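You operate a simulated robot arm through the tools that you are given. There is no shell and no other tool. Be economical: measure what you need, move in short steps, check, and stop when the job is done.

Carry out the task below with a simulated two-armed robot. There is one attempt and no reset: what you move stays moved.

TASK
Screw the socket onto the nipple and clamp the block in the vice.
Fine: hold the block with one hand while you screw; lay it with its flange toward the bench's edge; keep fingers out of the vice and the sealant; put the lid back on the pot. Set down upright: silver tube block.

The check looks at the end state, three seconds after you hand in, the way a careful person would. Anything else that was tipped, shoved, dropped, spilled or broken makes it a failure. Lids that push on must go on centred and level and be pressed home; caps that screw on are set level and turned clockwise until they are tight.

THE ROBOT
Two 7-joint arms with two-finger grippers on one trunk, on a base that drives. Base frame: it is fixed to the floor where the robot stands at the start and does not move with it; the origin is under the middle of the robot, x ahead of it, y to its left, z up; the surface under the hand at the start is at about z = 880. Lengths are in mm, angles in degrees, forces in N, time in s.
The left shoulder is at the start at [78, 151, 988], the right one opposite. With the tool pointing down near the work surface each hand reaches from about 100 to 780 mm from the robot's upright axis, wherever it stands, measured 20 degrees to its own side. Places, roughly: bed of the vice [400, 300, 900]; vice lever [400, 100, 900]. Payload 2.54 kg a hand.
The TCP of each hand is the grasp point between the finger pads, 30 mm short of the fingertips. In the tool frame z runs along the fingers and y along their closing line. The gripper opens to 116 mm. The gripper's body begins 95 mm behind the TCP.
Orientation is that of the tool frame in the base frame, as a unit quaternion [x, y, z, w]. With the fingers straight down and closing along the base's y, the tool's x points along the base's -x, its y along +y and its z along -z.

THE INTERFACE
- The arms move only by the tool move_arm. It takes "left_steps", "right_steps" or both (then of equal length, played together; a hand with none holds still); each is a list of rows, each a list of 7 numbers: the gripper command, from -1 (fully open) to 1 (shut), values between in proportion, then the shift along the tool's x, y, z in units of 250 mm (1.0 is 250 mm), then the turn, a rotation vector about the tool's x, y, z in units of 120 degrees (1.0 is 120 degrees). In form: [[jaw, x, y, z, ax, ay, az], ...]. A call has 1 to 10 rows; each row is the pose to reach, as a shift and turn from the pose commanded when the call began, along the tool's axes at that moment. A call with a number of a shift or a turn outside -1 to 1 is refused whole. Each row takes 0.2 s and may step no farther than 50 mm and 8.6 degrees from the row before; otherwise, or with a gripper value out of range, the whole call is refused. Where a pose cannot be reached the arm comes as near as it can. A force on the tool above 70 N (or 10 N above the force at the start of the call, whichever is more), or a blocked arm, ends the call early, and 0.2 s more pass. The fingers move at their own pace (about 72 mm/s each) and stop on an object; they squeeze with about 42 N. The grip force told is the motor's: it shows also when the fingers shut on nothing. Time passes only in rows, and 0.2 s behind the last, so rows that repeat a pose let the fingers close. The reply holds the time, the measured pose of the TCP, the force on the tool along the base axes, the opening and the grip force, in the units named above and with some noise, with the torque about the TCP (base axes, N m) and any sound that the robot's microphone picked up.
- Cameras (640 x 400 px; columns grow to the right, rows downward): "scene" is now at [177.2, 6.8, 1143.7]; the picture's right is [0.02, -1.00, 0.00], its down [-0.21, -0.00, -0.98] and it looks along [0.98, 0.02, -0.21] (base axes); focal length 214 px, centre (320, 200). "left" rides on the left gripper at [69, 15, -122] in its tool frame; the picture's right is [-0.21, 0.98, 0.00], its down [-0.83, -0.18, -0.53] and it looks along [-0.52, -0.11, 0.85] (tool axes); focal length 251 px, centre (320, 200). "right" rides on the right gripper at [69, -15, -122] in its tool frame; the picture's right is [0.21, 0.98, 0.00], its down [-0.83, 0.18, -0.53] and it looks along [-0.52, 0.11, 0.85] (tool axes); focal length 251 px, centre (320, 200). There is no depth. A picture from a camera that has moved, and an enlarged one, comes with that camera's place and axes in the base frame and with its lens. The place of the scene camera against the robot may be out by one fixed shift of up to 18 mm in any direction.
- snapshot(camera): a new picture of that camera. It takes no simulated time.
- raise_lower(by): slides the trunk up (or, below 0, down) by that many mm; the arms and the scene camera ride with it, the base frame stays. It gives what a move gives, with no picture.
- drive_base(legs): drives the robot by 1 to 6 legs, each [ahead, left, turn to the left] in mm, mm and degrees, along the robot's own axes; the way and the turn of a leg run together, so that a leg with both is an arc; at most 1500 mm and 180 degrees a leg. The arms and the cameras ride along, it lands a little off, and it stops where it bumps. It gives what a move gives.
- head_to(pan, tilt): turns the head with the scene camera to pan (to the left, within 80 degrees either way) and tilt (down, from -29 to 69), counted from straight ahead of the robot. It gives what a move gives.
- enlarge(camera, box): a new picture of the part [left, top, right, bottom] of that camera's present view, enlarged. It takes no simulated time.
- hand_in(): hands the job in; it is judged then, once.

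Work in short steps. Places have to be worked out from the pictures, the camera data and where the tool is seen: move nearer, look again, correct. Check each grasp and each placing, and mend what went wrong. You have 120 turns and 108 pictures in all, those below and enlarged ones among them. Open the grippers and draw the arms clear of the work before you hand the job in, unless the task says otherwise; then end with one line.

The tools are called by a JSON object that holds its "api" and its "payload". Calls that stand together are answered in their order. move_arm: Moves the arms, as the interface text tells. Its arguments: {"type":"object","properties":{"left_steps":{"type":"array","items":{"type":"array","items":{"type":"number"}}},"right_steps":{"type":"array","items":{"type":"array","items":{"type":"number"}}}},"required":[]} The other tools are called the same way: raise_lower (by) slides the trunk up or down; drive_base (legs) drives the base; head_to (pan, tilt) turns the head that bears the scene camera; snapshot (camera) takes a picture; enlarge (camera, box) takes an enlarged picture of a part of a camera's view; hand_in () hands the job in.

At the start:

```text
time: 0.0
left_eef_pos: [447.2, 177.1, 1163.2]
left_tool_rot: [-0.001, 1.0, 0.0, 0.0]
left_ft_force: [-0.4, 0.0, -0.4]
left_ft_torque: [-0.02, 0.01, 0.01]
left_grip_width: 116.1
left_finger_force: 0.1
right_eef_pos: [291.3, -161.2, 999.5]
right_tool_rot: [0.0, 1.0, 0.0, -0.001]
right_ft_force: [0.0, -0.3, -0.5]
right_ft_torque: [0.01, -0.05, 0.0]
right_grip_width: 116.4
right_finger_force: 0.0
trunk travel left (down, up): [-225.0, 64.0]
robot x, y, heading: [-0.9, 1.1, 0.0]
head pan, tilt: [1.0, 11.9]
```

scene: 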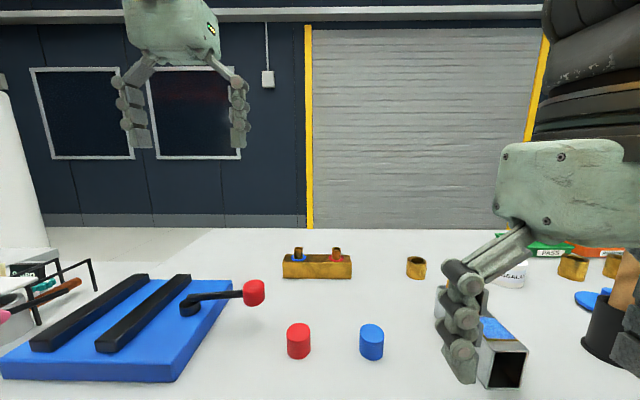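
right: 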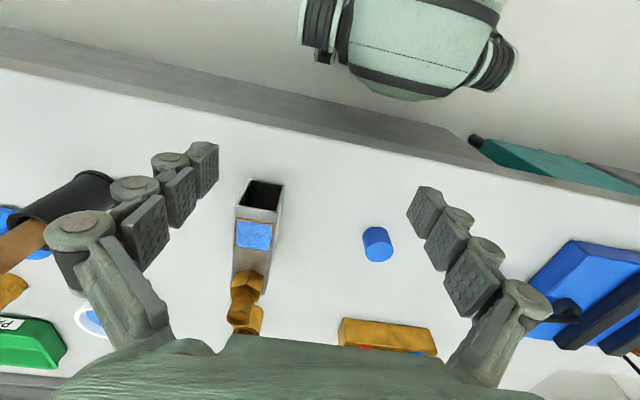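
left: 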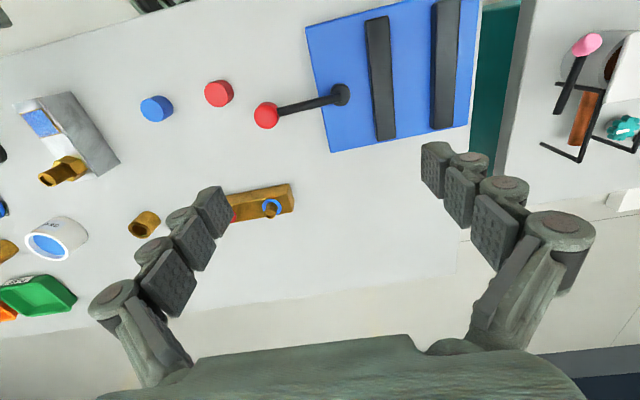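

I start by looking down at the bench with the scene camera, panned to both sides.

{"api": "head_to", "payload": {"pan": -25, "tilt": 35}}

{"api": "snapshot", "payload": {"camera": "scene"}}

{"api": "enlarge", "payload": {"camera": "right", "box": [160, 150, 480, 350]}}

{"api": "enlarge", "payload": {"camera": "left", "box": [0, 80, 300, 350]}}

```text
time: 0.9
left_eef_pos: [448.0, 176.3, 1163.6]
left_tool_rot: [0.0, 1.0, 0.0, 0.001]
left_ft_force: [-0.1, -0.1, -1.0]
left_ft_torque: [-0.01, 0.01, -0.03]
left_grip_width: 115.9
left_finger_force: 0.0
right_eef_pos: [291.8, -161.0, 1000.1]
right_tool_rot: [0.0, 1.0, 0.0, -0.001]
right_ft_force: [0.4, 0.6, -0.1]
right_ft_torque: [0.0, -0.01, 0.01]
right_grip_width: 115.7
right_finger_force: 0.1
trunk travel left (down, up): [-225.0, 64.0]
robot x, y, heading: [-1.5, -2.5, -0.1]
head pan, tilt: [-25.0, 35.0]
```

```text
104 pictures are left
camera scene: at [163.9, -31.9, 1106.7], right [-0.42, -0.91, 0.0], down [-0.52, 0.24, -0.82], along [0.74, -0.35, -0.57], focal length 214 px, centre (320, 200)
```

scene: 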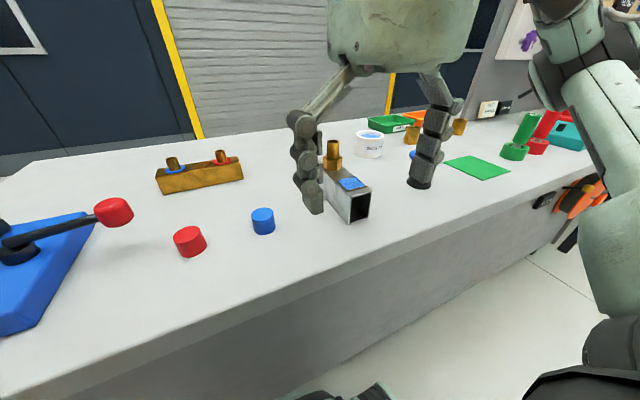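

```text
2.00 times, centred on (320, 250) of right
camera zoom: at [223.6, -176.2, 1120.6], right [-0.21, 0.98, 0.0], down [0.83, 0.18, 0.53], along [0.52, 0.11, -0.85], focal length 503 px, centre (320, 100)
```

zoom: 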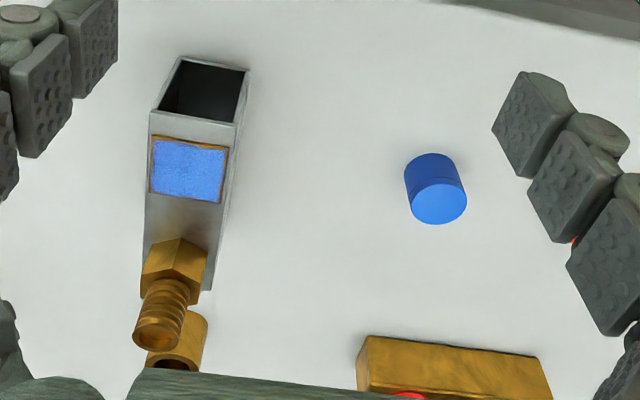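

```text
1.48 times, centred on (150, 215) of left
camera zoom: at [379.1, 192.4, 1285.4], right [0.21, 0.98, 0.0], down [0.83, -0.18, 0.53], along [0.52, -0.11, -0.85], focal length 372 px, centre (572, 178)
```

zoom: 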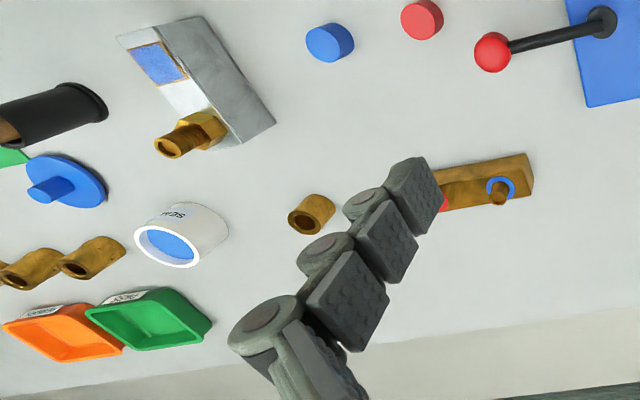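

The silver block with a threaded nipple stands under the right hand; the sealant pot, its lid and sockets are farther back. I raise the right hand out of the view and look in detail.

{"api": "move_arm", "payload": {"right_steps": [[-1, 0, 0, -0.2, 0, 0, 0], [-1, 0, 0, -0.4, 0, 0, 0], [-1, 0, 0, -0.6, 0, 0, 0], [-1, 0, 0, -0.72, 0, 0, 0]]}}

{"api": "snapshot", "payload": {"camera": "scene"}}

{"api": "snapshot", "payload": {"camera": "right"}}

{"api": "head_to", "payload": {"pan": 30, "tilt": 35}}

{"api": "snapshot", "payload": {"camera": "scene"}}

```text
time: 1.9
left_eef_pos: [446.3, 177.1, 1162.2]
left_tool_rot: [0.0, 1.0, 0.0, 0.001]
left_ft_force: [0.3, 0.5, 0.7]
left_ft_torque: [0.0, -0.01, 0.0]
left_grip_width: 116.1
left_finger_force: 0.1
right_eef_pos: [288.2, -160.0, 1182.5]
right_tool_rot: [0.0, 1.0, 0.0, -0.001]
right_ft_force: [0.3, 0.7, 0.5]
right_ft_torque: [0.03, -0.02, -0.01]
right_grip_width: 115.9
right_finger_force: 0.0
trunk travel left (down, up): [-225.0, 64.0]
robot x, y, heading: [-3.3, -1.1, -0.0]
head pan, tilt: [-25.0, 35.0]
```

```text
101 pictures are left
camera scene: at [163.4, -31.8, 1106.7], right [-0.42, -0.91, 0.0], down [-0.52, 0.24, -0.82], along [0.74, -0.35, -0.57], focal length 214 px, centre (320, 200)
```

scene: 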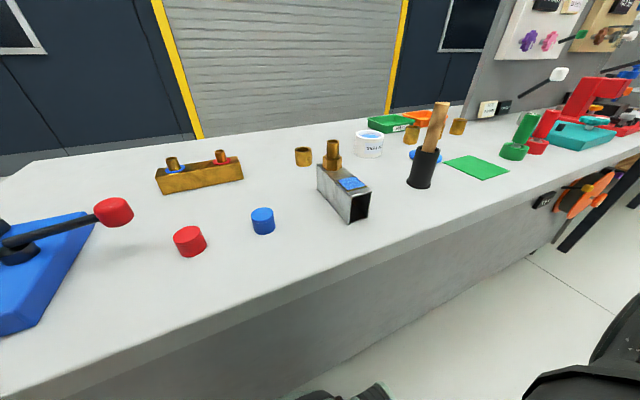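

```text
100 pictures are left
camera right: at [220.6, -176.3, 1303.4], right [-0.22, 0.98, 0.0], down [0.83, 0.18, 0.53], along [0.52, 0.12, -0.85], focal length 251 px, centre (320, 200)
```

right: 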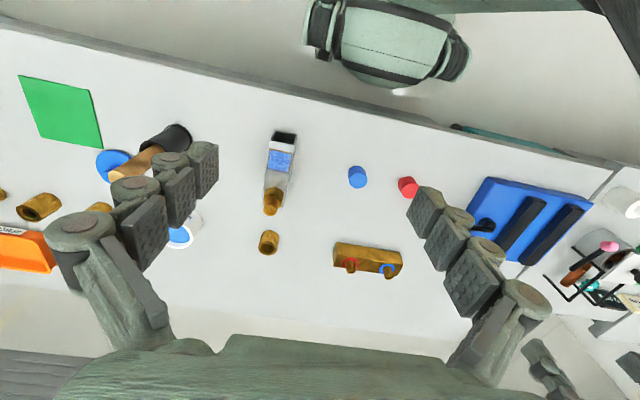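

```text
time: 3.1
left_eef_pos: [447.7, 176.9, 1163.1]
left_tool_rot: [0.0, 1.0, 0.0, 0.0]
left_ft_force: [0.6, 0.1, 0.2]
left_ft_torque: [0.0, 0.01, 0.01]
left_grip_width: 116.2
left_finger_force: 0.0
right_eef_pos: [289.6, -161.1, 1182.0]
right_tool_rot: [0.0, 1.0, 0.0, -0.001]
right_ft_force: [-0.2, 0.0, 0.5]
right_ft_torque: [0.01, 0.01, 0.04]
right_grip_width: 116.1
right_finger_force: 0.1
trunk travel left (down, up): [-225.0, 64.0]
robot x, y, heading: [-0.8, -2.8, 0.1]
head pan, tilt: [30.0, 35.0]
```

```text
99 pictures are left
camera scene: at [160.3, 49.2, 1106.7], right [0.5, -0.87, 0.0], down [-0.5, -0.29, -0.82], along [0.71, 0.41, -0.57], focal length 214 px, centre (320, 200)
```

scene: 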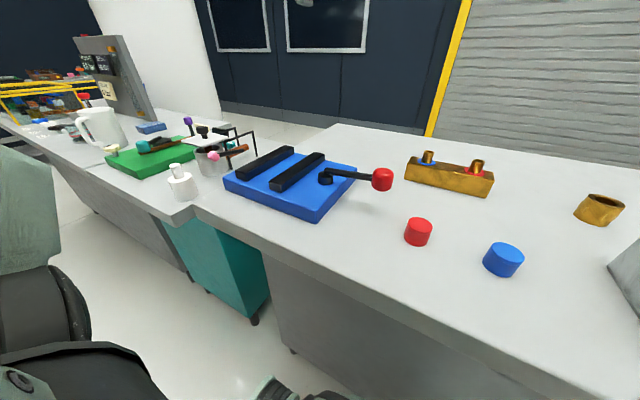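

I enlarge the vice now, then pan right for the sockets, pot and block.

{"api": "enlarge", "payload": {"camera": "scene", "box": [200, 120, 520, 290]}}

{"api": "head_to", "payload": {"pan": -30, "tilt": 30}}

{"api": "enlarge", "payload": {"camera": "scene", "box": [240, 80, 480, 230]}}

{"api": "enlarge", "payload": {"camera": "right", "box": [80, 100, 320, 270]}}

```text
2.00 times, centred on (360, 205) of scene
camera zoom: at [160.3, 49.2, 1106.7], right [0.5, -0.87, 0.0], down [-0.5, -0.29, -0.82], along [0.71, 0.41, -0.57], focal length 429 px, centre (240, 190)
```

zoom: 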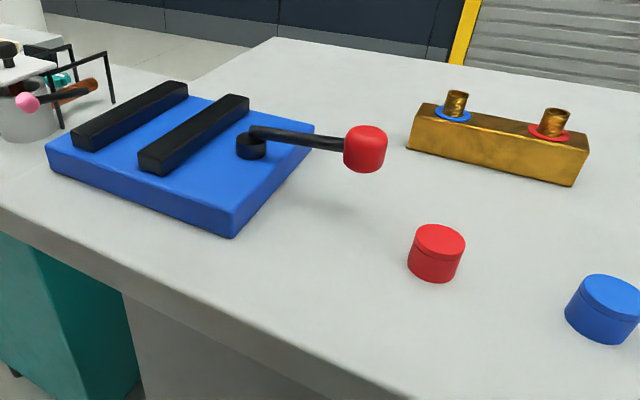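

```text
time: 4.4
left_eef_pos: [446.4, 176.8, 1163.0]
left_tool_rot: [0.001, 1.0, 0.0, 0.0]
left_ft_force: [-0.3, -0.5, -0.9]
left_ft_torque: [0.0, 0.0, 0.0]
left_grip_width: 116.0
left_finger_force: 0.1
right_eef_pos: [290.0, -161.1, 1181.5]
right_tool_rot: [-0.001, 1.0, 0.0, 0.0]
right_ft_force: [0.6, 0.1, 0.0]
right_ft_torque: [0.02, 0.02, 0.02]
right_grip_width: 115.8
right_finger_force: 0.0
trunk travel left (down, up): [-225.0, 64.0]
robot x, y, heading: [-2.9, -0.3, -0.1]
head pan, tilt: [-30.0, 30.0]
```

```text
2.67 times, centred on (360, 155) of scene
camera zoom: at [162.4, -40.0, 1114.4], right [-0.5, -0.87, 0.0], down [-0.43, 0.25, -0.87], along [0.75, -0.43, -0.5], focal length 572 px, centre (213, 320)
```

zoom: 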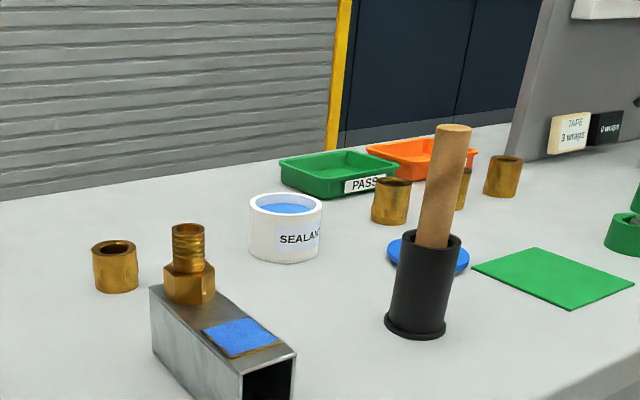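

```text
2.35 times, centred on (200, 185) of right
camera zoom: at [221.3, -176.4, 1302.7], right [-0.21, 0.98, 0.0], down [0.83, 0.18, 0.53], along [0.52, 0.11, -0.85], focal length 592 px, centre (602, 235)
```

zoom: 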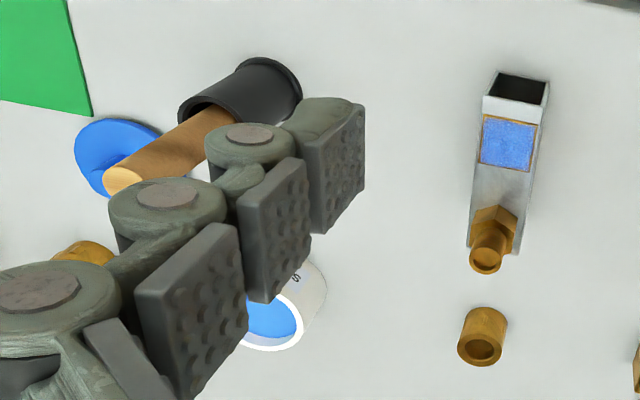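

I take tight enlargements of the block with its fitting, the sockets and the lid.

{"api": "enlarge", "payload": {"camera": "scene", "box": [260, 150, 370, 250]}}

{"api": "enlarge", "payload": {"camera": "scene", "box": [360, 120, 450, 210]}}

{"api": "enlarge", "payload": {"camera": "left", "box": [0, 70, 140, 280]}}

```text
4.00 times, centred on (315, 200) of scene
camera zoom: at [162.4, -40.0, 1114.4], right [-0.5, -0.87, 0.0], down [-0.43, 0.25, -0.87], along [0.75, -0.43, -0.5], focal length 858 px, centre (340, 200)
```

zoom: 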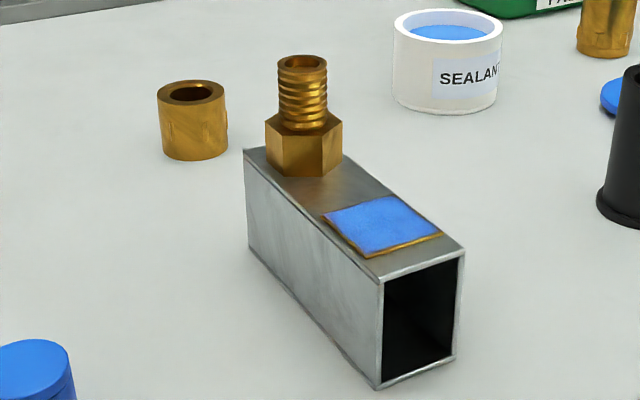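

```text
4.44 times, centred on (405, 165) of scene
camera zoom: at [162.4, -40.0, 1114.4], right [-0.5, -0.87, 0.0], down [-0.43, 0.25, -0.87], along [0.75, -0.43, -0.5], focal length 953 px, centre (-58, 356)
```

zoom: 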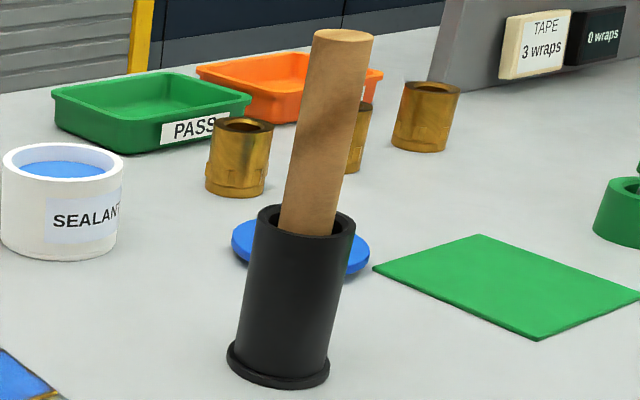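

```text
1.90 times, centred on (70, 175) of left
camera zoom: at [379.1, 192.4, 1285.3], right [0.21, 0.98, 0.0], down [0.83, -0.18, 0.53], along [0.52, -0.11, -0.85], focal length 479 px, centre (796, 248)
```

zoom: 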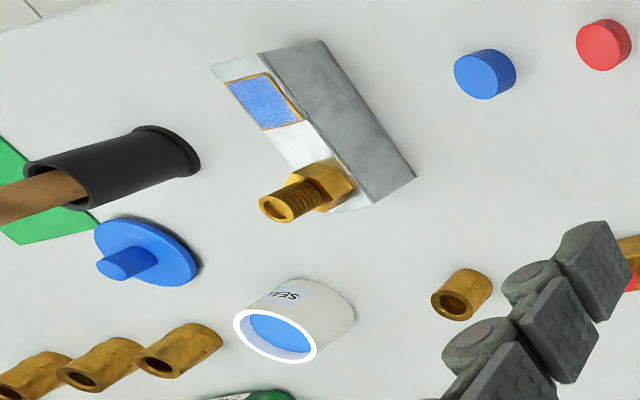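

The block stands upright with its blue plate (flange) end toward me, and one loose socket stands just behind it. I shift the base to the right so that both arms reach the work comfortably, and bring the left hand over for a good look.

{"api": "drive_base", "payload": {"legs": [[0, -120, 0]]}}

{"api": "move_arm", "payload": {"left_steps": [[-1, 0, -0.2, 0, 0, 0, 0], [-1, 0, -0.4, 0, 0, 0, 0], [-1, 0, -0.6, 0.1, 0, 0, 0], [-1, 0, -0.8, 0.2, 0, 0, 0], [-1, -0.1, -0.95, 0.3, 0, 0, 0]], "right_steps": [[-1, 0, -0.1, -0.05, 0, 0, 0], [-1, 0.1, -0.2, 0, 0, 0, 0], [-1, 0.1, -0.3, 0, 0, 0, 0], [-1, 0.1, -0.4, 0, 0, 0, 0], [-1, 0.1, -0.5, 0, 0, 0, 0]]}}

{"api": "snapshot", "payload": {"camera": "left"}}

{"api": "snapshot", "payload": {"camera": "scene"}}

```text
time: 6.2
left_eef_pos: [448.8, 56.4, 1162.5]
left_tool_rot: [0.0, 1.0, 0.0, 0.0]
left_ft_force: [0.5, -0.6, -0.6]
left_ft_torque: [0.0, 0.02, -0.02]
left_grip_width: 116.0
left_finger_force: 0.0
right_eef_pos: [289.7, -281.6, 1182.9]
right_tool_rot: [0.001, 1.0, 0.0, 0.0]
right_ft_force: [-0.2, 0.2, 0.7]
right_ft_torque: [0.03, 0.02, -0.04]
right_grip_width: 116.1
right_finger_force: 0.1
trunk travel left (down, up): [-225.0, 64.0]
robot x, y, heading: [1.4, -119.8, -0.1]
head pan, tilt: [-30.0, 30.0]
```

```text
refused: row 3 steps farther than a row can; nothing moved
```

```text
92 pictures are left
camera left: at [379.1, 72.6, 1285.4], right [0.21, 0.98, 0.0], down [0.83, -0.18, 0.53], along [0.52, -0.11, -0.85], focal length 251 px, centre (320, 200)
```

left: 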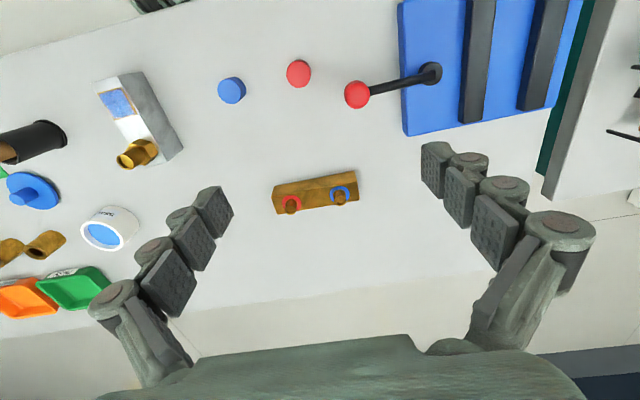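

```text
91 pictures are left
camera scene: at [162.3, -159.8, 1114.4], right [-0.5, -0.87, 0.0], down [-0.43, 0.25, -0.87], along [0.75, -0.43, -0.5], focal length 214 px, centre (320, 200)
```

scene: 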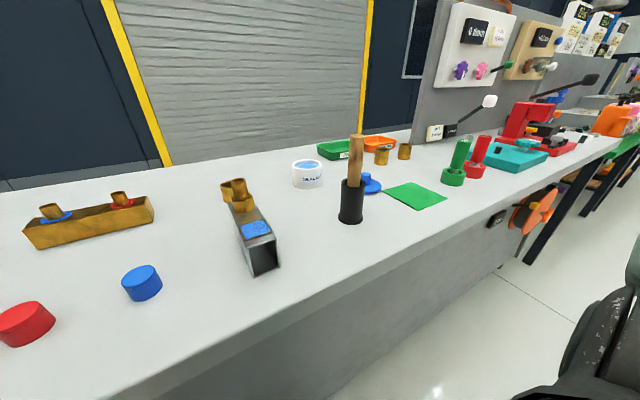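

Smaller steps: left hand toward y ≈ -160, keeping height; right hand outward a little.

{"api": "move_arm", "payload": {"left_steps": [[-1, 0, -0.18, 0, 0, 0, 0], [-1, 0, -0.36, 0, 0, 0, 0], [-1, 0, -0.54, 0, 0, 0, 0], [-1, 0, -0.7, 0, 0, 0, 0], [-1, 0, -0.86, 0, 0, 0, 0]], "right_steps": [[-1, 0, -0.15, 0, 0, 0, 0], [-1, 0, -0.3, 0, 0, 0, 0], [-1, 0, -0.45, 0, 0, 0, 0], [-1, 0, -0.5, 0, 0, 0, 0], [-1, 0, -0.5, 0, 0, 0, 0]]}}

{"api": "snapshot", "payload": {"camera": "left"}}

{"api": "enlarge", "payload": {"camera": "left", "box": [200, 60, 480, 250]}}

```text
time: 7.5
left_eef_pos: [449.4, -159.7, 1163.9]
left_tool_rot: [0.0, 1.0, 0.0, 0.0]
left_ft_force: [-0.5, -0.8, 0.5]
left_ft_torque: [0.03, -0.02, 0.01]
left_grip_width: 115.6
left_finger_force: 0.0
right_eef_pos: [320.4, -361.7, 1141.6]
right_tool_rot: [0.0, 1.0, 0.0, 0.0]
right_ft_force: [0.8, 0.0, 0.6]
right_ft_torque: [-0.01, -0.01, 0.0]
right_grip_width: 116.0
right_finger_force: 0.1
right hand out of reach, approached as far as the arm can: row 1, 2, 3, 4, 5
trunk travel left (down, up): [-225.0, 64.0]
robot x, y, heading: [0.6, -119.1, -0.0]
head pan, tilt: [-30.0, 30.0]
```

```text
90 pictures are left
camera left: at [381.6, -145.2, 1286.3], right [0.21, 0.98, 0.0], down [0.83, -0.18, 0.53], along [0.52, -0.11, -0.85], focal length 251 px, centre (320, 200)
```

left: 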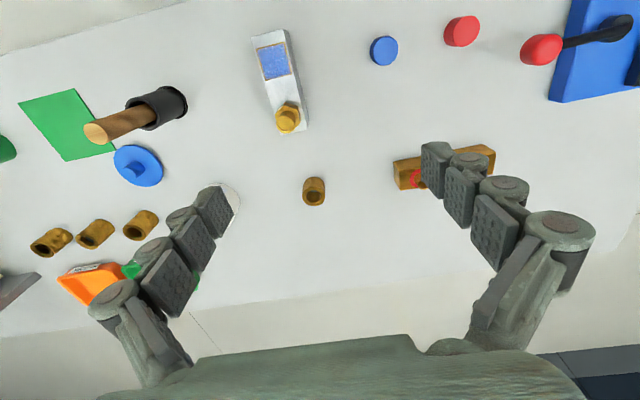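

```text
2.11 times, centred on (340, 155) of left
camera zoom: at [381.6, -145.2, 1286.3], right [0.21, 0.98, 0.0], down [0.83, -0.18, 0.53], along [0.52, -0.11, -0.85], focal length 529 px, centre (278, 295)
```

zoom: 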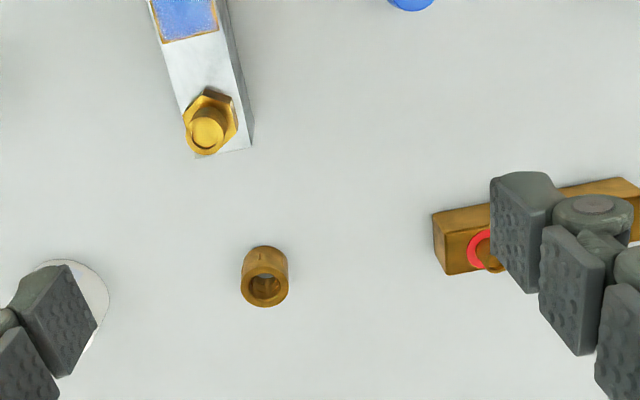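

The block spans about x 360–476, y −223…−179, top z 930; nipple axis ≈ (451, −202), top ≈ 985; socket ≈ (593, −202), top ≈ 920. I bring the left hand above the socket.

{"api": "move_arm", "payload": {"left_steps": [[-1, -0.15, -0.04, 0.1, 0, 0, 0], [-1, -0.3, -0.08, 0.2, 0, 0, 0], [-1, -0.45, -0.12, 0.3, 0, 0, 0], [-1, -0.56, -0.16, 0.44, 0, 0, 0], [-1, -0.57, -0.17, 0.56, 0, 0, 0]]}}

{"api": "snapshot", "payload": {"camera": "left"}}

{"api": "snapshot", "payload": {"camera": "scene"}}

```text
time: 8.7
left_eef_pos: [594.3, -200.4, 1022.2]
left_tool_rot: [0.0, 1.0, 0.001, 0.0]
left_ft_force: [0.8, -1.1, 0.4]
left_ft_torque: [-0.02, -0.02, 0.01]
left_grip_width: 115.9
left_finger_force: 0.1
right_eef_pos: [319.9, -360.3, 1141.9]
right_tool_rot: [0.0, 1.0, 0.0, 0.0]
right_ft_force: [-0.1, -0.3, 0.7]
right_ft_torque: [-0.01, 0.01, 0.01]
right_grip_width: 115.7
right_finger_force: 0.1
trunk travel left (down, up): [-225.0, 64.0]
robot x, y, heading: [-0.3, -118.1, -0.3]
head pan, tilt: [-30.0, 30.0]
```

```text
88 pictures are left
camera left: at [524.9, -184.8, 1144.8], right [0.21, 0.98, 0.0], down [0.83, -0.18, 0.53], along [0.52, -0.11, -0.85], focal length 251 px, centre (320, 200)
```

left: 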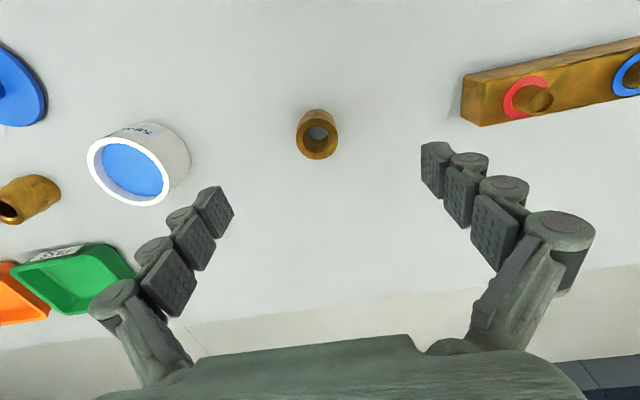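

```text
87 pictures are left
camera scene: at [162.5, -159.3, 1114.5], right [-0.5, -0.87, 0.0], down [-0.43, 0.25, -0.87], along [0.75, -0.43, -0.5], focal length 214 px, centre (320, 200)
```

scene: 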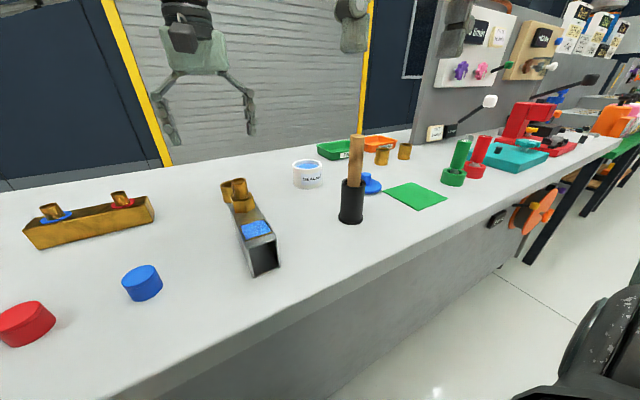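

The socket is centred at about (600, −203), top ≈ 912. I lower the left hand so that the fingertips end about 5 mm above the bench, fingers still open.

{"api": "move_arm", "payload": {"left_steps": [[-0.5, -0.022, -0.01, 0.1, 0, 0, 0], [-0.5, -0.022, -0.01, 0.2, 0, 0, 0], [-0.4, -0.022, -0.01, 0.3, 0, 0, 0], [-0.3, -0.022, -0.01, 0.4, 0, 0, 0], [-0.2, -0.022, -0.01, 0.424, 0, 0, 0]]}}

{"api": "snapshot", "payload": {"camera": "left"}}

{"api": "enlarge", "payload": {"camera": "scene", "box": [180, 100, 320, 280]}}

```text
time: 9.8
left_eef_pos: [595.4, -203.9, 915.9]
left_tool_rot: [0.0, 1.0, -0.001, 0.0]
left_ft_force: [-0.2, -0.4, -0.2]
left_ft_torque: [0.02, 0.01, 0.01]
left_grip_width: 69.5
left_finger_force: 0.1
right_eef_pos: [318.6, -360.6, 1143.4]
right_tool_rot: [0.0, 1.0, 0.0, 0.0]
right_ft_force: [-0.3, 0.0, -0.7]
right_ft_torque: [0.01, 0.0, 0.02]
right_grip_width: 115.7
right_finger_force: 0.1
trunk travel left (down, up): [-225.0, 64.0]
robot x, y, heading: [0.9, -118.5, 0.1]
head pan, tilt: [-30.0, 30.0]
```

```text
86 pictures are left
camera left: at [527.4, -188.6, 1039.0], right [0.21, 0.98, 0.0], down [0.83, -0.18, 0.53], along [0.52, -0.12, -0.85], focal length 251 px, centre (320, 200)
```

left: 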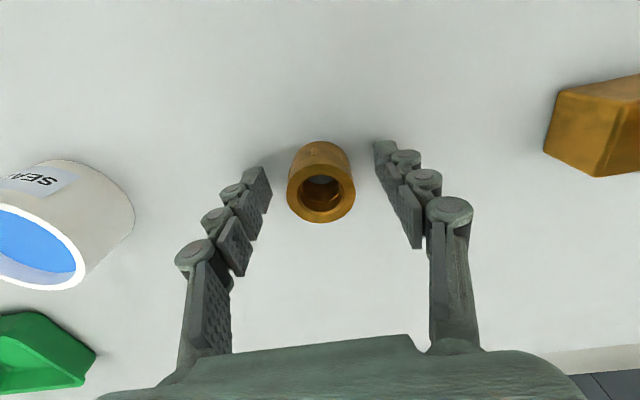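

```text
2.22 times, centred on (250, 190) of scene
camera zoom: at [162.3, -159.5, 1114.5], right [-0.5, -0.87, 0.0], down [-0.43, 0.25, -0.87], along [0.75, -0.43, -0.5], focal length 477 px, centre (476, 222)
```

zoom: 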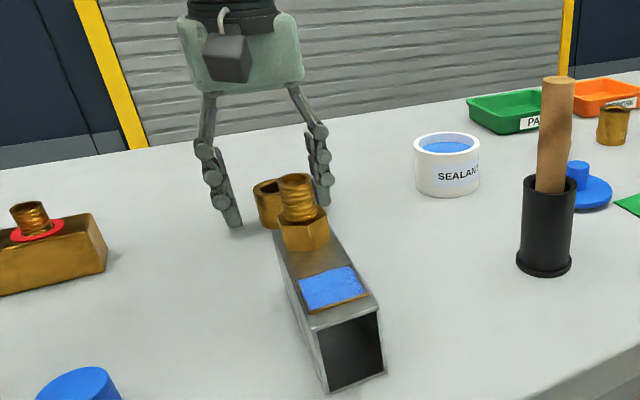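

The rim sits at about x 602, y −205, so the hand should go about 5 mm forward; then I close on the socket.

{"api": "move_arm", "payload": {"left_steps": [[-0.2, -0.022, -0.004, 0, 0, 0, 0], [0.1, -0.022, -0.004, 0, 0, 0, 0], [1, -0.022, -0.004, 0, 0, 0, 0], [1, -0.022, -0.004, 0, 0, 0, 0], [1, -0.022, -0.004, 0, 0, 0, 0]]}}

{"api": "snapshot", "payload": {"camera": "left"}}

```text
time: 11.1
left_eef_pos: [601.4, -206.2, 917.0]
left_tool_rot: [0.0, 1.0, 0.0, 0.0]
left_ft_force: [0.3, 0.8, -0.3]
left_ft_torque: [0.05, -0.01, 0.03]
left_grip_width: 38.8
left_finger_force: 42.3
right_eef_pos: [319.1, -361.6, 1141.7]
right_tool_rot: [0.0, 1.0, 0.0, 0.0]
right_ft_force: [-0.7, -0.4, 1.2]
right_ft_torque: [-0.01, 0.0, 0.0]
right_grip_width: 116.3
right_finger_force: 0.0
trunk travel left (down, up): [-225.0, 64.0]
robot x, y, heading: [-1.0, -121.0, -0.1]
head pan, tilt: [-30.0, 30.0]
```

```text
84 pictures are left
camera left: at [532.4, -189.2, 1038.9], right [0.21, 0.98, 0.0], down [0.83, -0.18, 0.53], along [0.52, -0.11, -0.85], focal length 251 px, centre (320, 200)
```

left: 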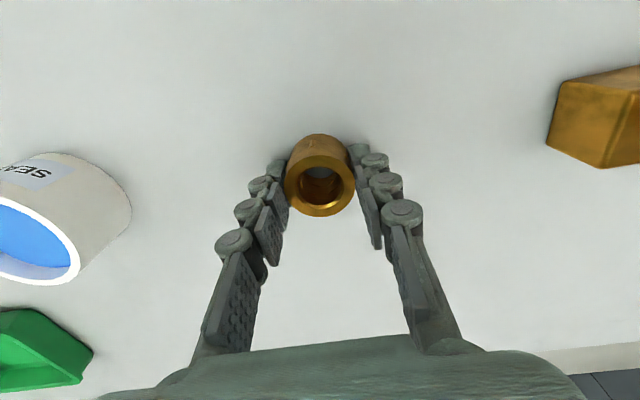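

The socket is gripped and centred (38.8 mm). I lift it 120 mm; meanwhile the right hand tilts 35° and comes toward the block's near end.

{"api": "move_arm", "payload": {"left_steps": [[1, 0, 0, -0.06, 0, 0, 0], [1, 0, 0, -0.2, 0, 0, 0], [1, 0, 0, -0.35, 0, 0, 0], [1, 0, 0, -0.48, 0, 0, 0], [1, 0, 0, -0.48, 0, 0, 0], [1, 0, 0, -0.48, 0, 0, 0]], "right_steps": [[-1, 0, 0.15, 0, 0, 0, 0], [-1, 0, 0.3, 0, 0, -0.058, 0], [-1, 0, 0.42, 0, 0, -0.117, 0], [-1, 0, 0.5, 0.05, 0, -0.175, 0], [-1, 0, 0.5, 0.1, 0, -0.233, 0], [-1, 0, 0.5, 0.2, 0, -0.292, 0]]}}

{"api": "snapshot", "payload": {"camera": "scene"}}

{"api": "snapshot", "payload": {"camera": "right"}}

```text
time: 12.4
left_eef_pos: [601.7, -202.5, 1037.4]
left_tool_rot: [0.0, 1.0, 0.0, 0.0]
left_ft_force: [-0.9, 0.8, -0.1]
left_ft_torque: [0.03, 0.0, -0.01]
left_grip_width: 38.7
left_finger_force: 41.8
right_eef_pos: [326.1, -239.4, 1098.4]
right_tool_rot: [0.018, 0.955, 0.011, 0.296]
right_ft_force: [-0.2, -0.1, 0.0]
right_ft_torque: [0.02, -0.03, 0.0]
right_grip_width: 115.9
right_finger_force: 0.2
trunk travel left (down, up): [-225.0, 64.0]
robot x, y, heading: [-0.3, -119.0, -0.1]
head pan, tilt: [-30.0, 30.0]
```

```text
83 pictures are left
camera scene: at [161.0, -161.0, 1111.3], right [-0.52, -0.86, 0.0], down [-0.45, 0.27, -0.85], along [0.73, -0.44, -0.53], focal length 214 px, centre (320, 200)
```

scene: 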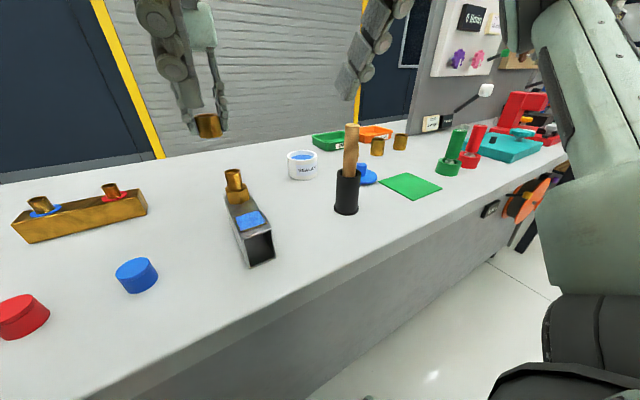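

```text
82 pictures are left
camera right: at [200.4, -252.3, 1159.4], right [-0.15, 0.98, -0.09], down [0.38, 0.14, 0.91], along [0.91, 0.1, -0.4], focal length 251 px, centre (320, 200)
```

right: 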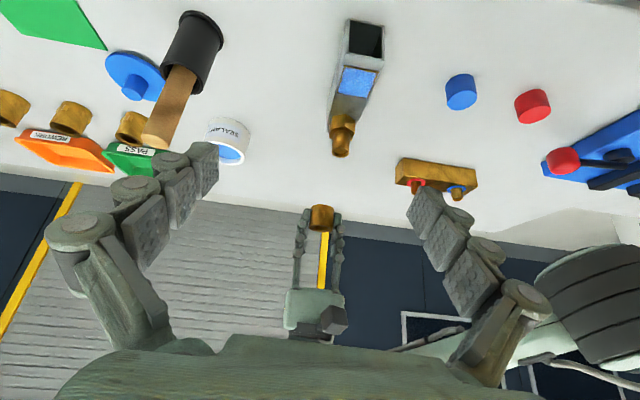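

The right hand is at (326, −239, 1098) tilted ~35° with slight yaw; I level it out and move to a pre-grasp 100 mm behind the block end along the finger direction.

{"api": "move_arm", "payload": {"right_steps": [[-0.6, 0.056, 0.034, 0.083, 0.002, 0, -0.01], [-0.4, 0.112, 0.068, 0.166, 0.005, 0, -0.02], [-0.3, 0.168, 0.102, 0.249, 0.005, 0, -0.02], [-0.2, 0.224, 0.136, 0.332, 0.005, 0, -0.02]]}}

{"api": "snapshot", "payload": {"camera": "right"}}

```text
time: 13.2
left_eef_pos: [601.2, -201.3, 1036.5]
left_tool_rot: [0.0, 1.0, 0.0, 0.0]
left_ft_force: [0.2, 0.2, -1.0]
left_ft_torque: [0.03, 0.0, 0.0]
left_grip_width: 38.8
left_finger_force: 41.1
right_eef_pos: [342.8, -213.8, 1075.2]
right_tool_rot: [0.059, 0.962, 0.036, 0.263]
right_ft_force: [0.2, 0.0, 0.1]
right_ft_torque: [0.01, 0.0, 0.03]
right_grip_width: 75.3
right_finger_force: 0.1
trunk travel left (down, up): [-225.0, 64.0]
robot x, y, heading: [0.5, -118.7, -0.3]
head pan, tilt: [-30.0, 30.0]
stopped in row 3 (right hand): the arm was blocked; the commanded pose is now the measured one
```

```text
81 pictures are left
camera right: at [221.4, -224.3, 1143.1], right [-0.09, 1.0, -0.01], down [0.45, 0.05, 0.89], along [0.89, 0.08, -0.45], focal length 251 px, centre (320, 200)
```

right: 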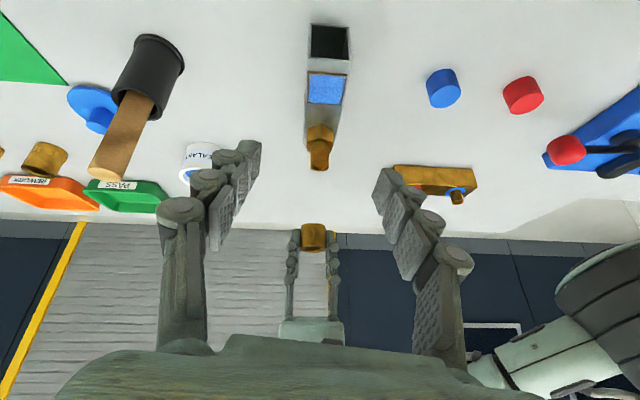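

The right arm is cramped this close to the trunk. I raise the left hand a bit and back the base off by 130 mm, so that the tilted hold is natural.

{"api": "move_arm", "payload": {"left_steps": [[1, 0, 0, -0.15, 0, 0, 0], [1, 0, 0, -0.28, 0, 0, 0], [1, 0, 0, -0.28, 0, 0, 0]], "right_steps": [[-0.2, 0, 0, -0.1, 0, 0, 0], [-0.2, 0, 0, -0.15, 0, 0, 0], [-0.2, 0, 0, -0.15, 0, 0, 0]]}}

{"api": "drive_base", "payload": {"legs": [[-130, 0, 0]]}}

{"api": "snapshot", "payload": {"camera": "scene"}}

```text
time: 13.9
left_eef_pos: [593.0, -199.0, 1095.2]
left_tool_rot: [0.0, 1.0, 0.0, 0.0]
left_ft_force: [0.1, -0.4, -0.9]
left_ft_torque: [0.03, -0.01, -0.01]
left_grip_width: 38.5
left_finger_force: 41.6
left hand out of reach, approached as far as the arm can: row 2, 3
right_eef_pos: [321.8, -213.5, 1105.0]
right_tool_rot: [0.053, 0.962, 0.033, 0.264]
right_ft_force: [5.6, -3.2, -2.7]
right_ft_torque: [0.5, 0.48, 0.38]
right_grip_width: 69.9
right_finger_force: 0.0
trunk travel left (down, up): [-225.0, 64.0]
robot x, y, heading: [2.7, -118.5, -0.3]
head pan, tilt: [-30.0, 30.0]
```

```text
time: 15.2
left_eef_pos: [470.0, -196.8, 1094.7]
left_tool_rot: [-0.002, 1.0, -0.001, 0.001]
left_ft_force: [0.6, -0.2, 0.5]
left_ft_torque: [0.06, -0.06, 0.01]
left_grip_width: 38.5
left_finger_force: 41.7
right_eef_pos: [199.0, -212.1, 1105.9]
right_tool_rot: [0.053, 0.962, 0.033, 0.264]
right_ft_force: [3.0, -1.6, -0.2]
right_ft_torque: [0.22, 0.31, 0.13]
right_grip_width: 69.5
right_finger_force: 0.0
trunk travel left (down, up): [-225.0, 64.0]
robot x, y, heading: [-121.8, -121.4, 0.1]
head pan, tilt: [-30.0, 30.0]
```

```text
80 pictures are left
camera scene: at [39.5, -159.2, 1115.1], right [-0.5, -0.87, 0.0], down [-0.43, 0.25, -0.87], along [0.75, -0.43, -0.49], focal length 214 px, centre (320, 200)
```

scene: 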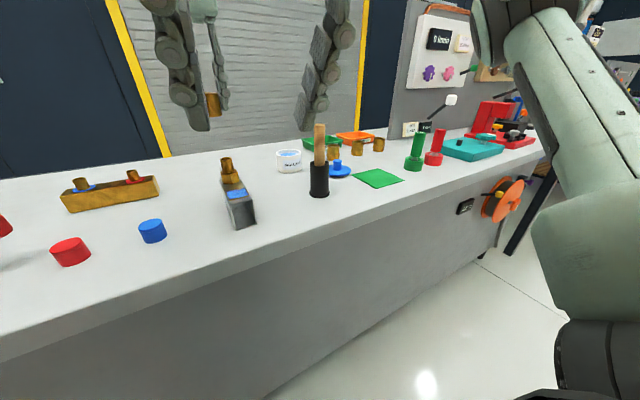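

Now the right hand moves toward the pre-grasp with orientation corrected.

{"api": "move_arm", "payload": {"right_steps": [[-0.2, -0.055, 0.011, 0.158, 0.004, -0.009, -0.015], [-0.2, -0.11, 0.022, 0.316, 0.008, -0.018, -0.03], [-0.2, -0.165, 0.033, 0.474, 0.012, -0.027, -0.045], [-0.2, -0.22, 0.044, 0.632, 0.015, -0.036, -0.058], [-0.2, -0.22, 0.044, 0.632, 0.015, -0.036, -0.058]]}}

{"api": "snapshot", "payload": {"camera": "right"}}

{"api": "snapshot", "payload": {"camera": "scene"}}

```text
time: 16.4
left_eef_pos: [471.5, -195.9, 1095.1]
left_tool_rot: [-0.001, 1.0, 0.0, 0.0]
left_ft_force: [0.7, -0.4, -0.2]
left_ft_torque: [-0.01, 0.02, 0.01]
left_grip_width: 38.6
left_finger_force: 42.1
right_eef_pos: [331.5, -202.1, 998.2]
right_tool_rot: [-0.001, 0.954, 0.001, 0.3]
right_ft_force: [-0.1, -0.2, 0.3]
right_ft_torque: [-0.03, -0.03, 0.01]
right_grip_width: 69.3
right_finger_force: 0.1
trunk travel left (down, up): [-225.0, 64.0]
robot x, y, heading: [-122.9, -115.7, 0.4]
head pan, tilt: [-30.0, 30.0]
```

```text
79 pictures are left
camera right: at [205.8, -217.6, 1057.9], right [-0.18, 0.98, -0.12], down [0.37, 0.18, 0.91], along [0.91, 0.12, -0.39], focal length 251 px, centre (320, 200)
```

right: 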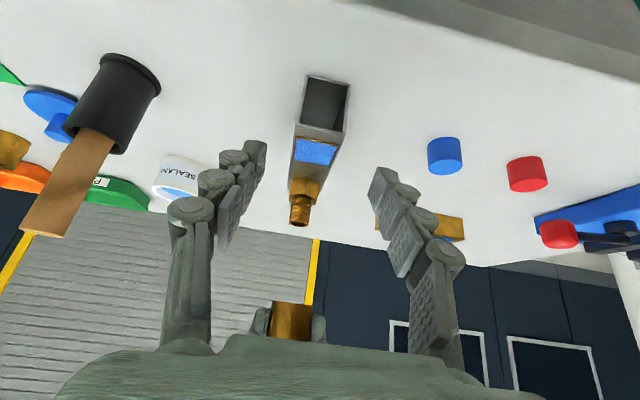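

```text
78 pictures are left
camera scene: at [39.9, -159.1, 1114.5], right [-0.5, -0.87, 0.0], down [-0.43, 0.25, -0.87], along [0.75, -0.43, -0.5], focal length 214 px, centre (320, 200)
```

scene: 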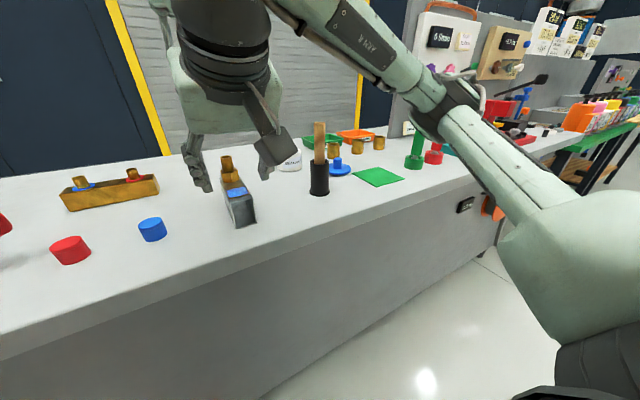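

The near end of the block is at x ≈ 363, y ≈ −203.5; I slide in 100 mm along the fingers and close gently around its sides.

{"api": "move_arm", "payload": {"right_steps": [[-0.2, 0, -0.006, 0.13, 0, 0, 0], [-0.2, 0, -0.006, 0.26, 0, 0, 0], [-0.2, 0, -0.006, 0.36, 0, 0, 0], [-0.2, 0, -0.006, 0.396, 0, 0, 0], [-0.2, 0, -0.006, 0.396, 0, 0, 0]]}}

{"api": "snapshot", "payload": {"camera": "right"}}

```text
time: 17.6
left_eef_pos: [471.2, -196.9, 1093.5]
left_tool_rot: [-0.001, 1.0, 0.0, -0.001]
left_ft_force: [-0.3, -0.3, -0.5]
left_ft_torque: [-0.04, 0.0, 0.02]
left_grip_width: 38.8
left_finger_force: 41.8
right_eef_pos: [386.8, -205.1, 917.3]
right_tool_rot: [-0.001, 0.954, 0.001, 0.3]
right_ft_force: [0.2, -0.8, -1.2]
right_ft_torque: [-0.01, 0.04, 0.01]
right_grip_width: 69.6
right_finger_force: 0.1
trunk travel left (down, up): [-225.0, 64.0]
robot x, y, heading: [-120.4, -116.9, 0.2]
head pan, tilt: [-30.0, 30.0]
```

```text
77 pictures are left
camera right: at [261.0, -219.8, 976.7], right [-0.18, 0.98, -0.12], down [0.37, 0.18, 0.91], along [0.91, 0.12, -0.39], focal length 251 px, centre (320, 200)
```

right: 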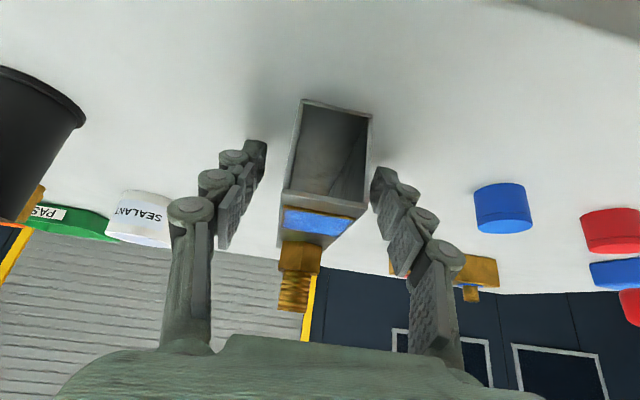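

Block centre is at y ≈ −204, matching the hand; I close the right gripper.

{"api": "move_arm", "payload": {"right_steps": [[0.2, 0, 0.002, 0, 0, 0, 0], [0.5, 0, 0.002, 0, 0, 0, 0], [1, 0, 0.002, 0, 0, 0, 0], [1, 0, 0.002, 0, 0, 0, 0]]}}

{"api": "snapshot", "payload": {"camera": "right"}}

{"api": "snapshot", "payload": {"camera": "left"}}

```text
time: 18.6
left_eef_pos: [471.5, -196.8, 1093.7]
left_tool_rot: [-0.002, 1.0, 0.0, 0.0]
left_ft_force: [1.1, 0.1, -0.1]
left_ft_torque: [0.01, -0.02, -0.03]
left_grip_width: 38.8
left_finger_force: 42.4
right_eef_pos: [386.2, -203.3, 916.9]
right_tool_rot: [-0.001, 0.954, 0.0, 0.3]
right_ft_force: [-0.1, -0.4, 0.7]
right_ft_torque: [0.03, -0.04, -0.08]
right_grip_width: 39.0
right_finger_force: 41.4
trunk travel left (down, up): [-225.0, 64.0]
robot x, y, heading: [-123.8, -119.2, 0.1]
head pan, tilt: [-30.0, 30.0]
```

```text
76 pictures are left
camera right: at [260.6, -218.9, 976.6], right [-0.18, 0.98, -0.12], down [0.37, 0.18, 0.91], along [0.91, 0.12, -0.39], focal length 251 px, centre (320, 200)
```

right: 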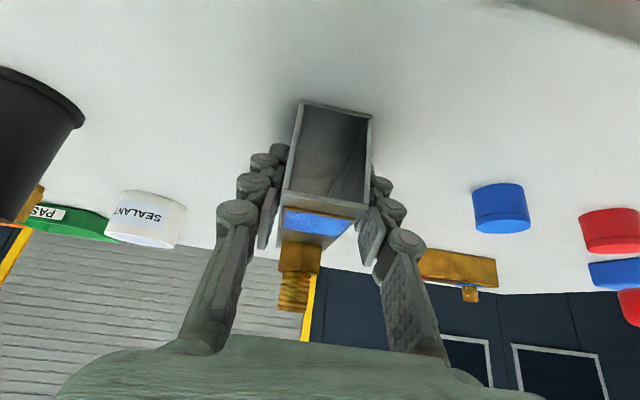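

```text
75 pictures are left
camera left: at [402.1, -181.3, 1216.4], right [0.21, 0.98, 0.0], down [0.83, -0.18, 0.53], along [0.52, -0.11, -0.85], focal length 251 px, centre (320, 200)
```

left: 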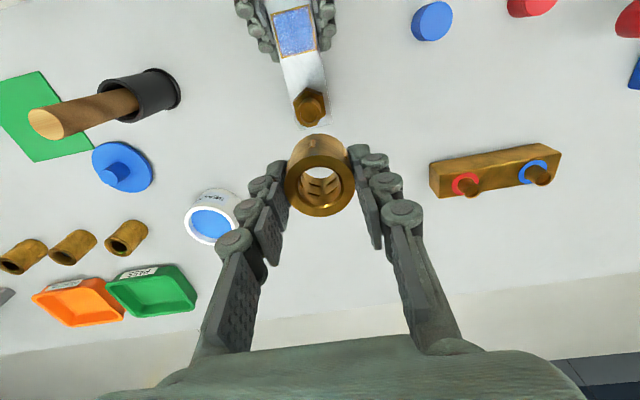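

The block is held (39 mm). I enlarge to locate the nipple axis precisely.

{"api": "enlarge", "payload": {"camera": "left", "box": [250, 50, 390, 150]}}

{"api": "enlarge", "payload": {"camera": "right", "box": [250, 170, 390, 330]}}

```text
4.00 times, centred on (320, 100) of left
camera zoom: at [402.1, -181.3, 1216.4], right [0.21, 0.98, 0.0], down [0.83, -0.18, 0.53], along [0.52, -0.11, -0.85], focal length 1006 px, centre (320, 600)
```

zoom: 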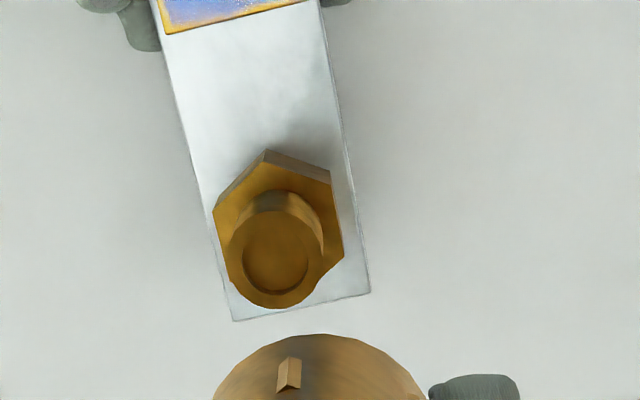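

```text
2.50 times, centred on (320, 250) of right
camera zoom: at [260.6, -218.9, 976.6], right [-0.18, 0.98, -0.12], down [0.37, 0.18, 0.91], along [0.91, 0.12, -0.39], focal length 629 px, centre (320, 75)
```

zoom: 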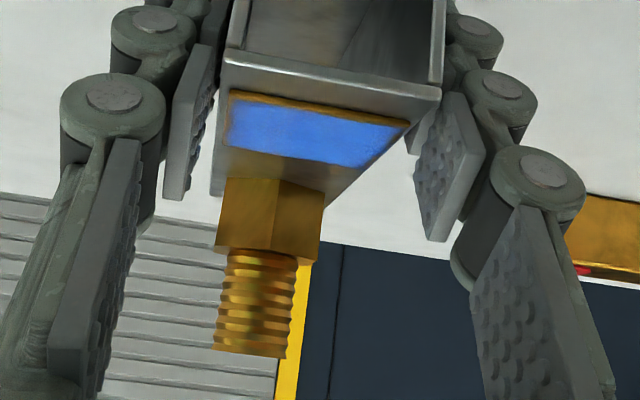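

Nipple axis ≈ (453.5, −203), top ≈ 981, thread ≈ 26 mm long, OD ≈ 22. I bring the left hand with the socket above it.

{"api": "move_arm", "payload": {"left_steps": [[1, 0.03, -0.01, 0.06, 0, 0, 0], [1, 0.06, -0.02, 0.12, 0, 0, 0], [1, 0.071, -0.025, 0.2, 0, 0, 0], [1, 0.071, -0.025, 0.23, 0, 0, 0]]}}

{"api": "snapshot", "payload": {"camera": "left"}}

{"api": "enlarge", "payload": {"camera": "right", "box": [250, 220, 370, 400]}}

{"api": "enlarge", "payload": {"camera": "scene", "box": [170, 80, 310, 250]}}

```text
time: 19.6
left_eef_pos: [453.4, -203.6, 1034.7]
left_tool_rot: [-0.002, 1.0, 0.0, 0.0]
left_ft_force: [0.4, 1.0, -1.0]
left_ft_torque: [0.0, 0.02, 0.01]
left_grip_width: 38.3
left_finger_force: 42.2
right_eef_pos: [385.2, -202.6, 917.5]
right_tool_rot: [-0.001, 0.954, 0.001, 0.3]
right_ft_force: [0.6, -0.2, 0.6]
right_ft_torque: [0.06, 0.01, -0.01]
right_grip_width: 39.1
right_finger_force: 42.2
trunk travel left (down, up): [-225.0, 64.0]
robot x, y, heading: [-120.5, -122.6, 0.2]
head pan, tilt: [-30.0, 30.0]
```

```text
72 pictures are left
camera left: at [383.8, -188.2, 1157.9], right [0.21, 0.98, 0.0], down [0.83, -0.18, 0.53], along [0.52, -0.11, -0.85], focal length 251 px, centre (320, 200)
```

left: 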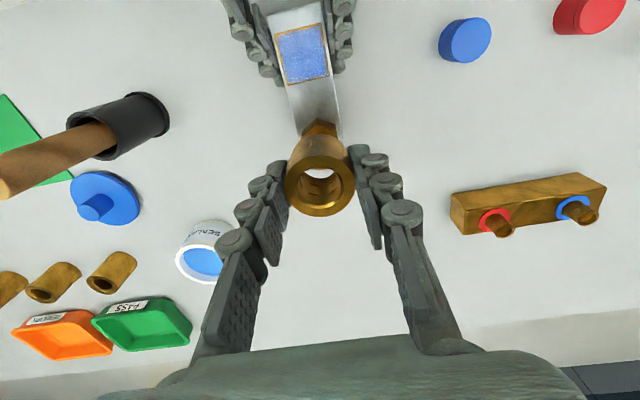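

```text
2.22 times, centred on (310, 310) of right
camera zoom: at [260.6, -218.8, 976.6], right [-0.18, 0.98, -0.12], down [0.37, 0.18, 0.91], along [0.91, 0.12, -0.39], focal length 559 px, centre (342, -44)
```

zoom: 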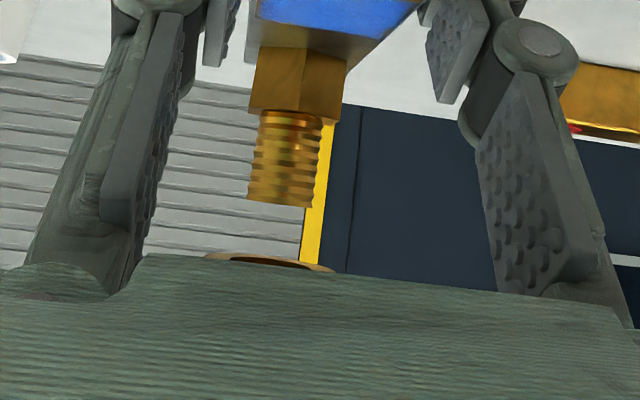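

```text
2.35 times, centred on (240, 165) of scene
camera zoom: at [40.0, -159.1, 1114.4], right [-0.5, -0.87, 0.0], down [-0.43, 0.25, -0.87], along [0.75, -0.43, -0.5], focal length 505 px, centre (508, 282)
```

zoom: 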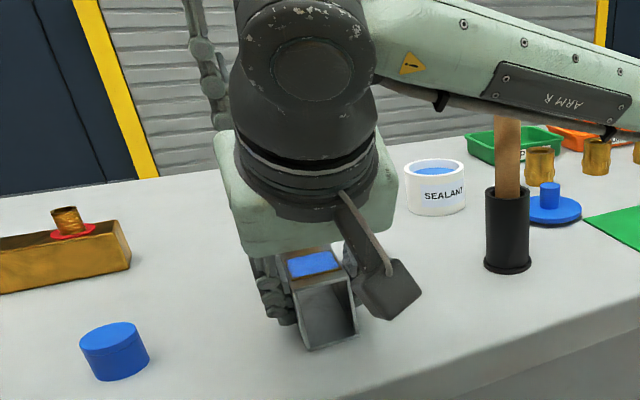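

Lateral alignment looks right. I peek through the bore with the left camera for the fore-aft alignment.

{"api": "enlarge", "payload": {"camera": "left", "box": [270, 110, 370, 230]}}

```text
3.33 times, centred on (320, 170) of left
camera zoom: at [383.8, -188.2, 1157.9], right [0.21, 0.98, 0.0], down [0.83, -0.18, 0.53], along [0.52, -0.11, -0.85], focal length 838 px, centre (320, 300)
```

zoom: 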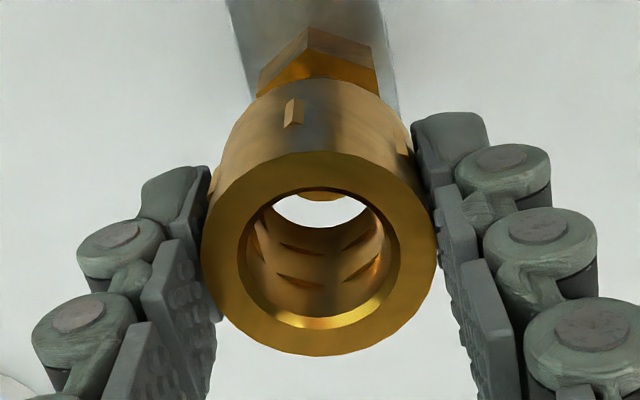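

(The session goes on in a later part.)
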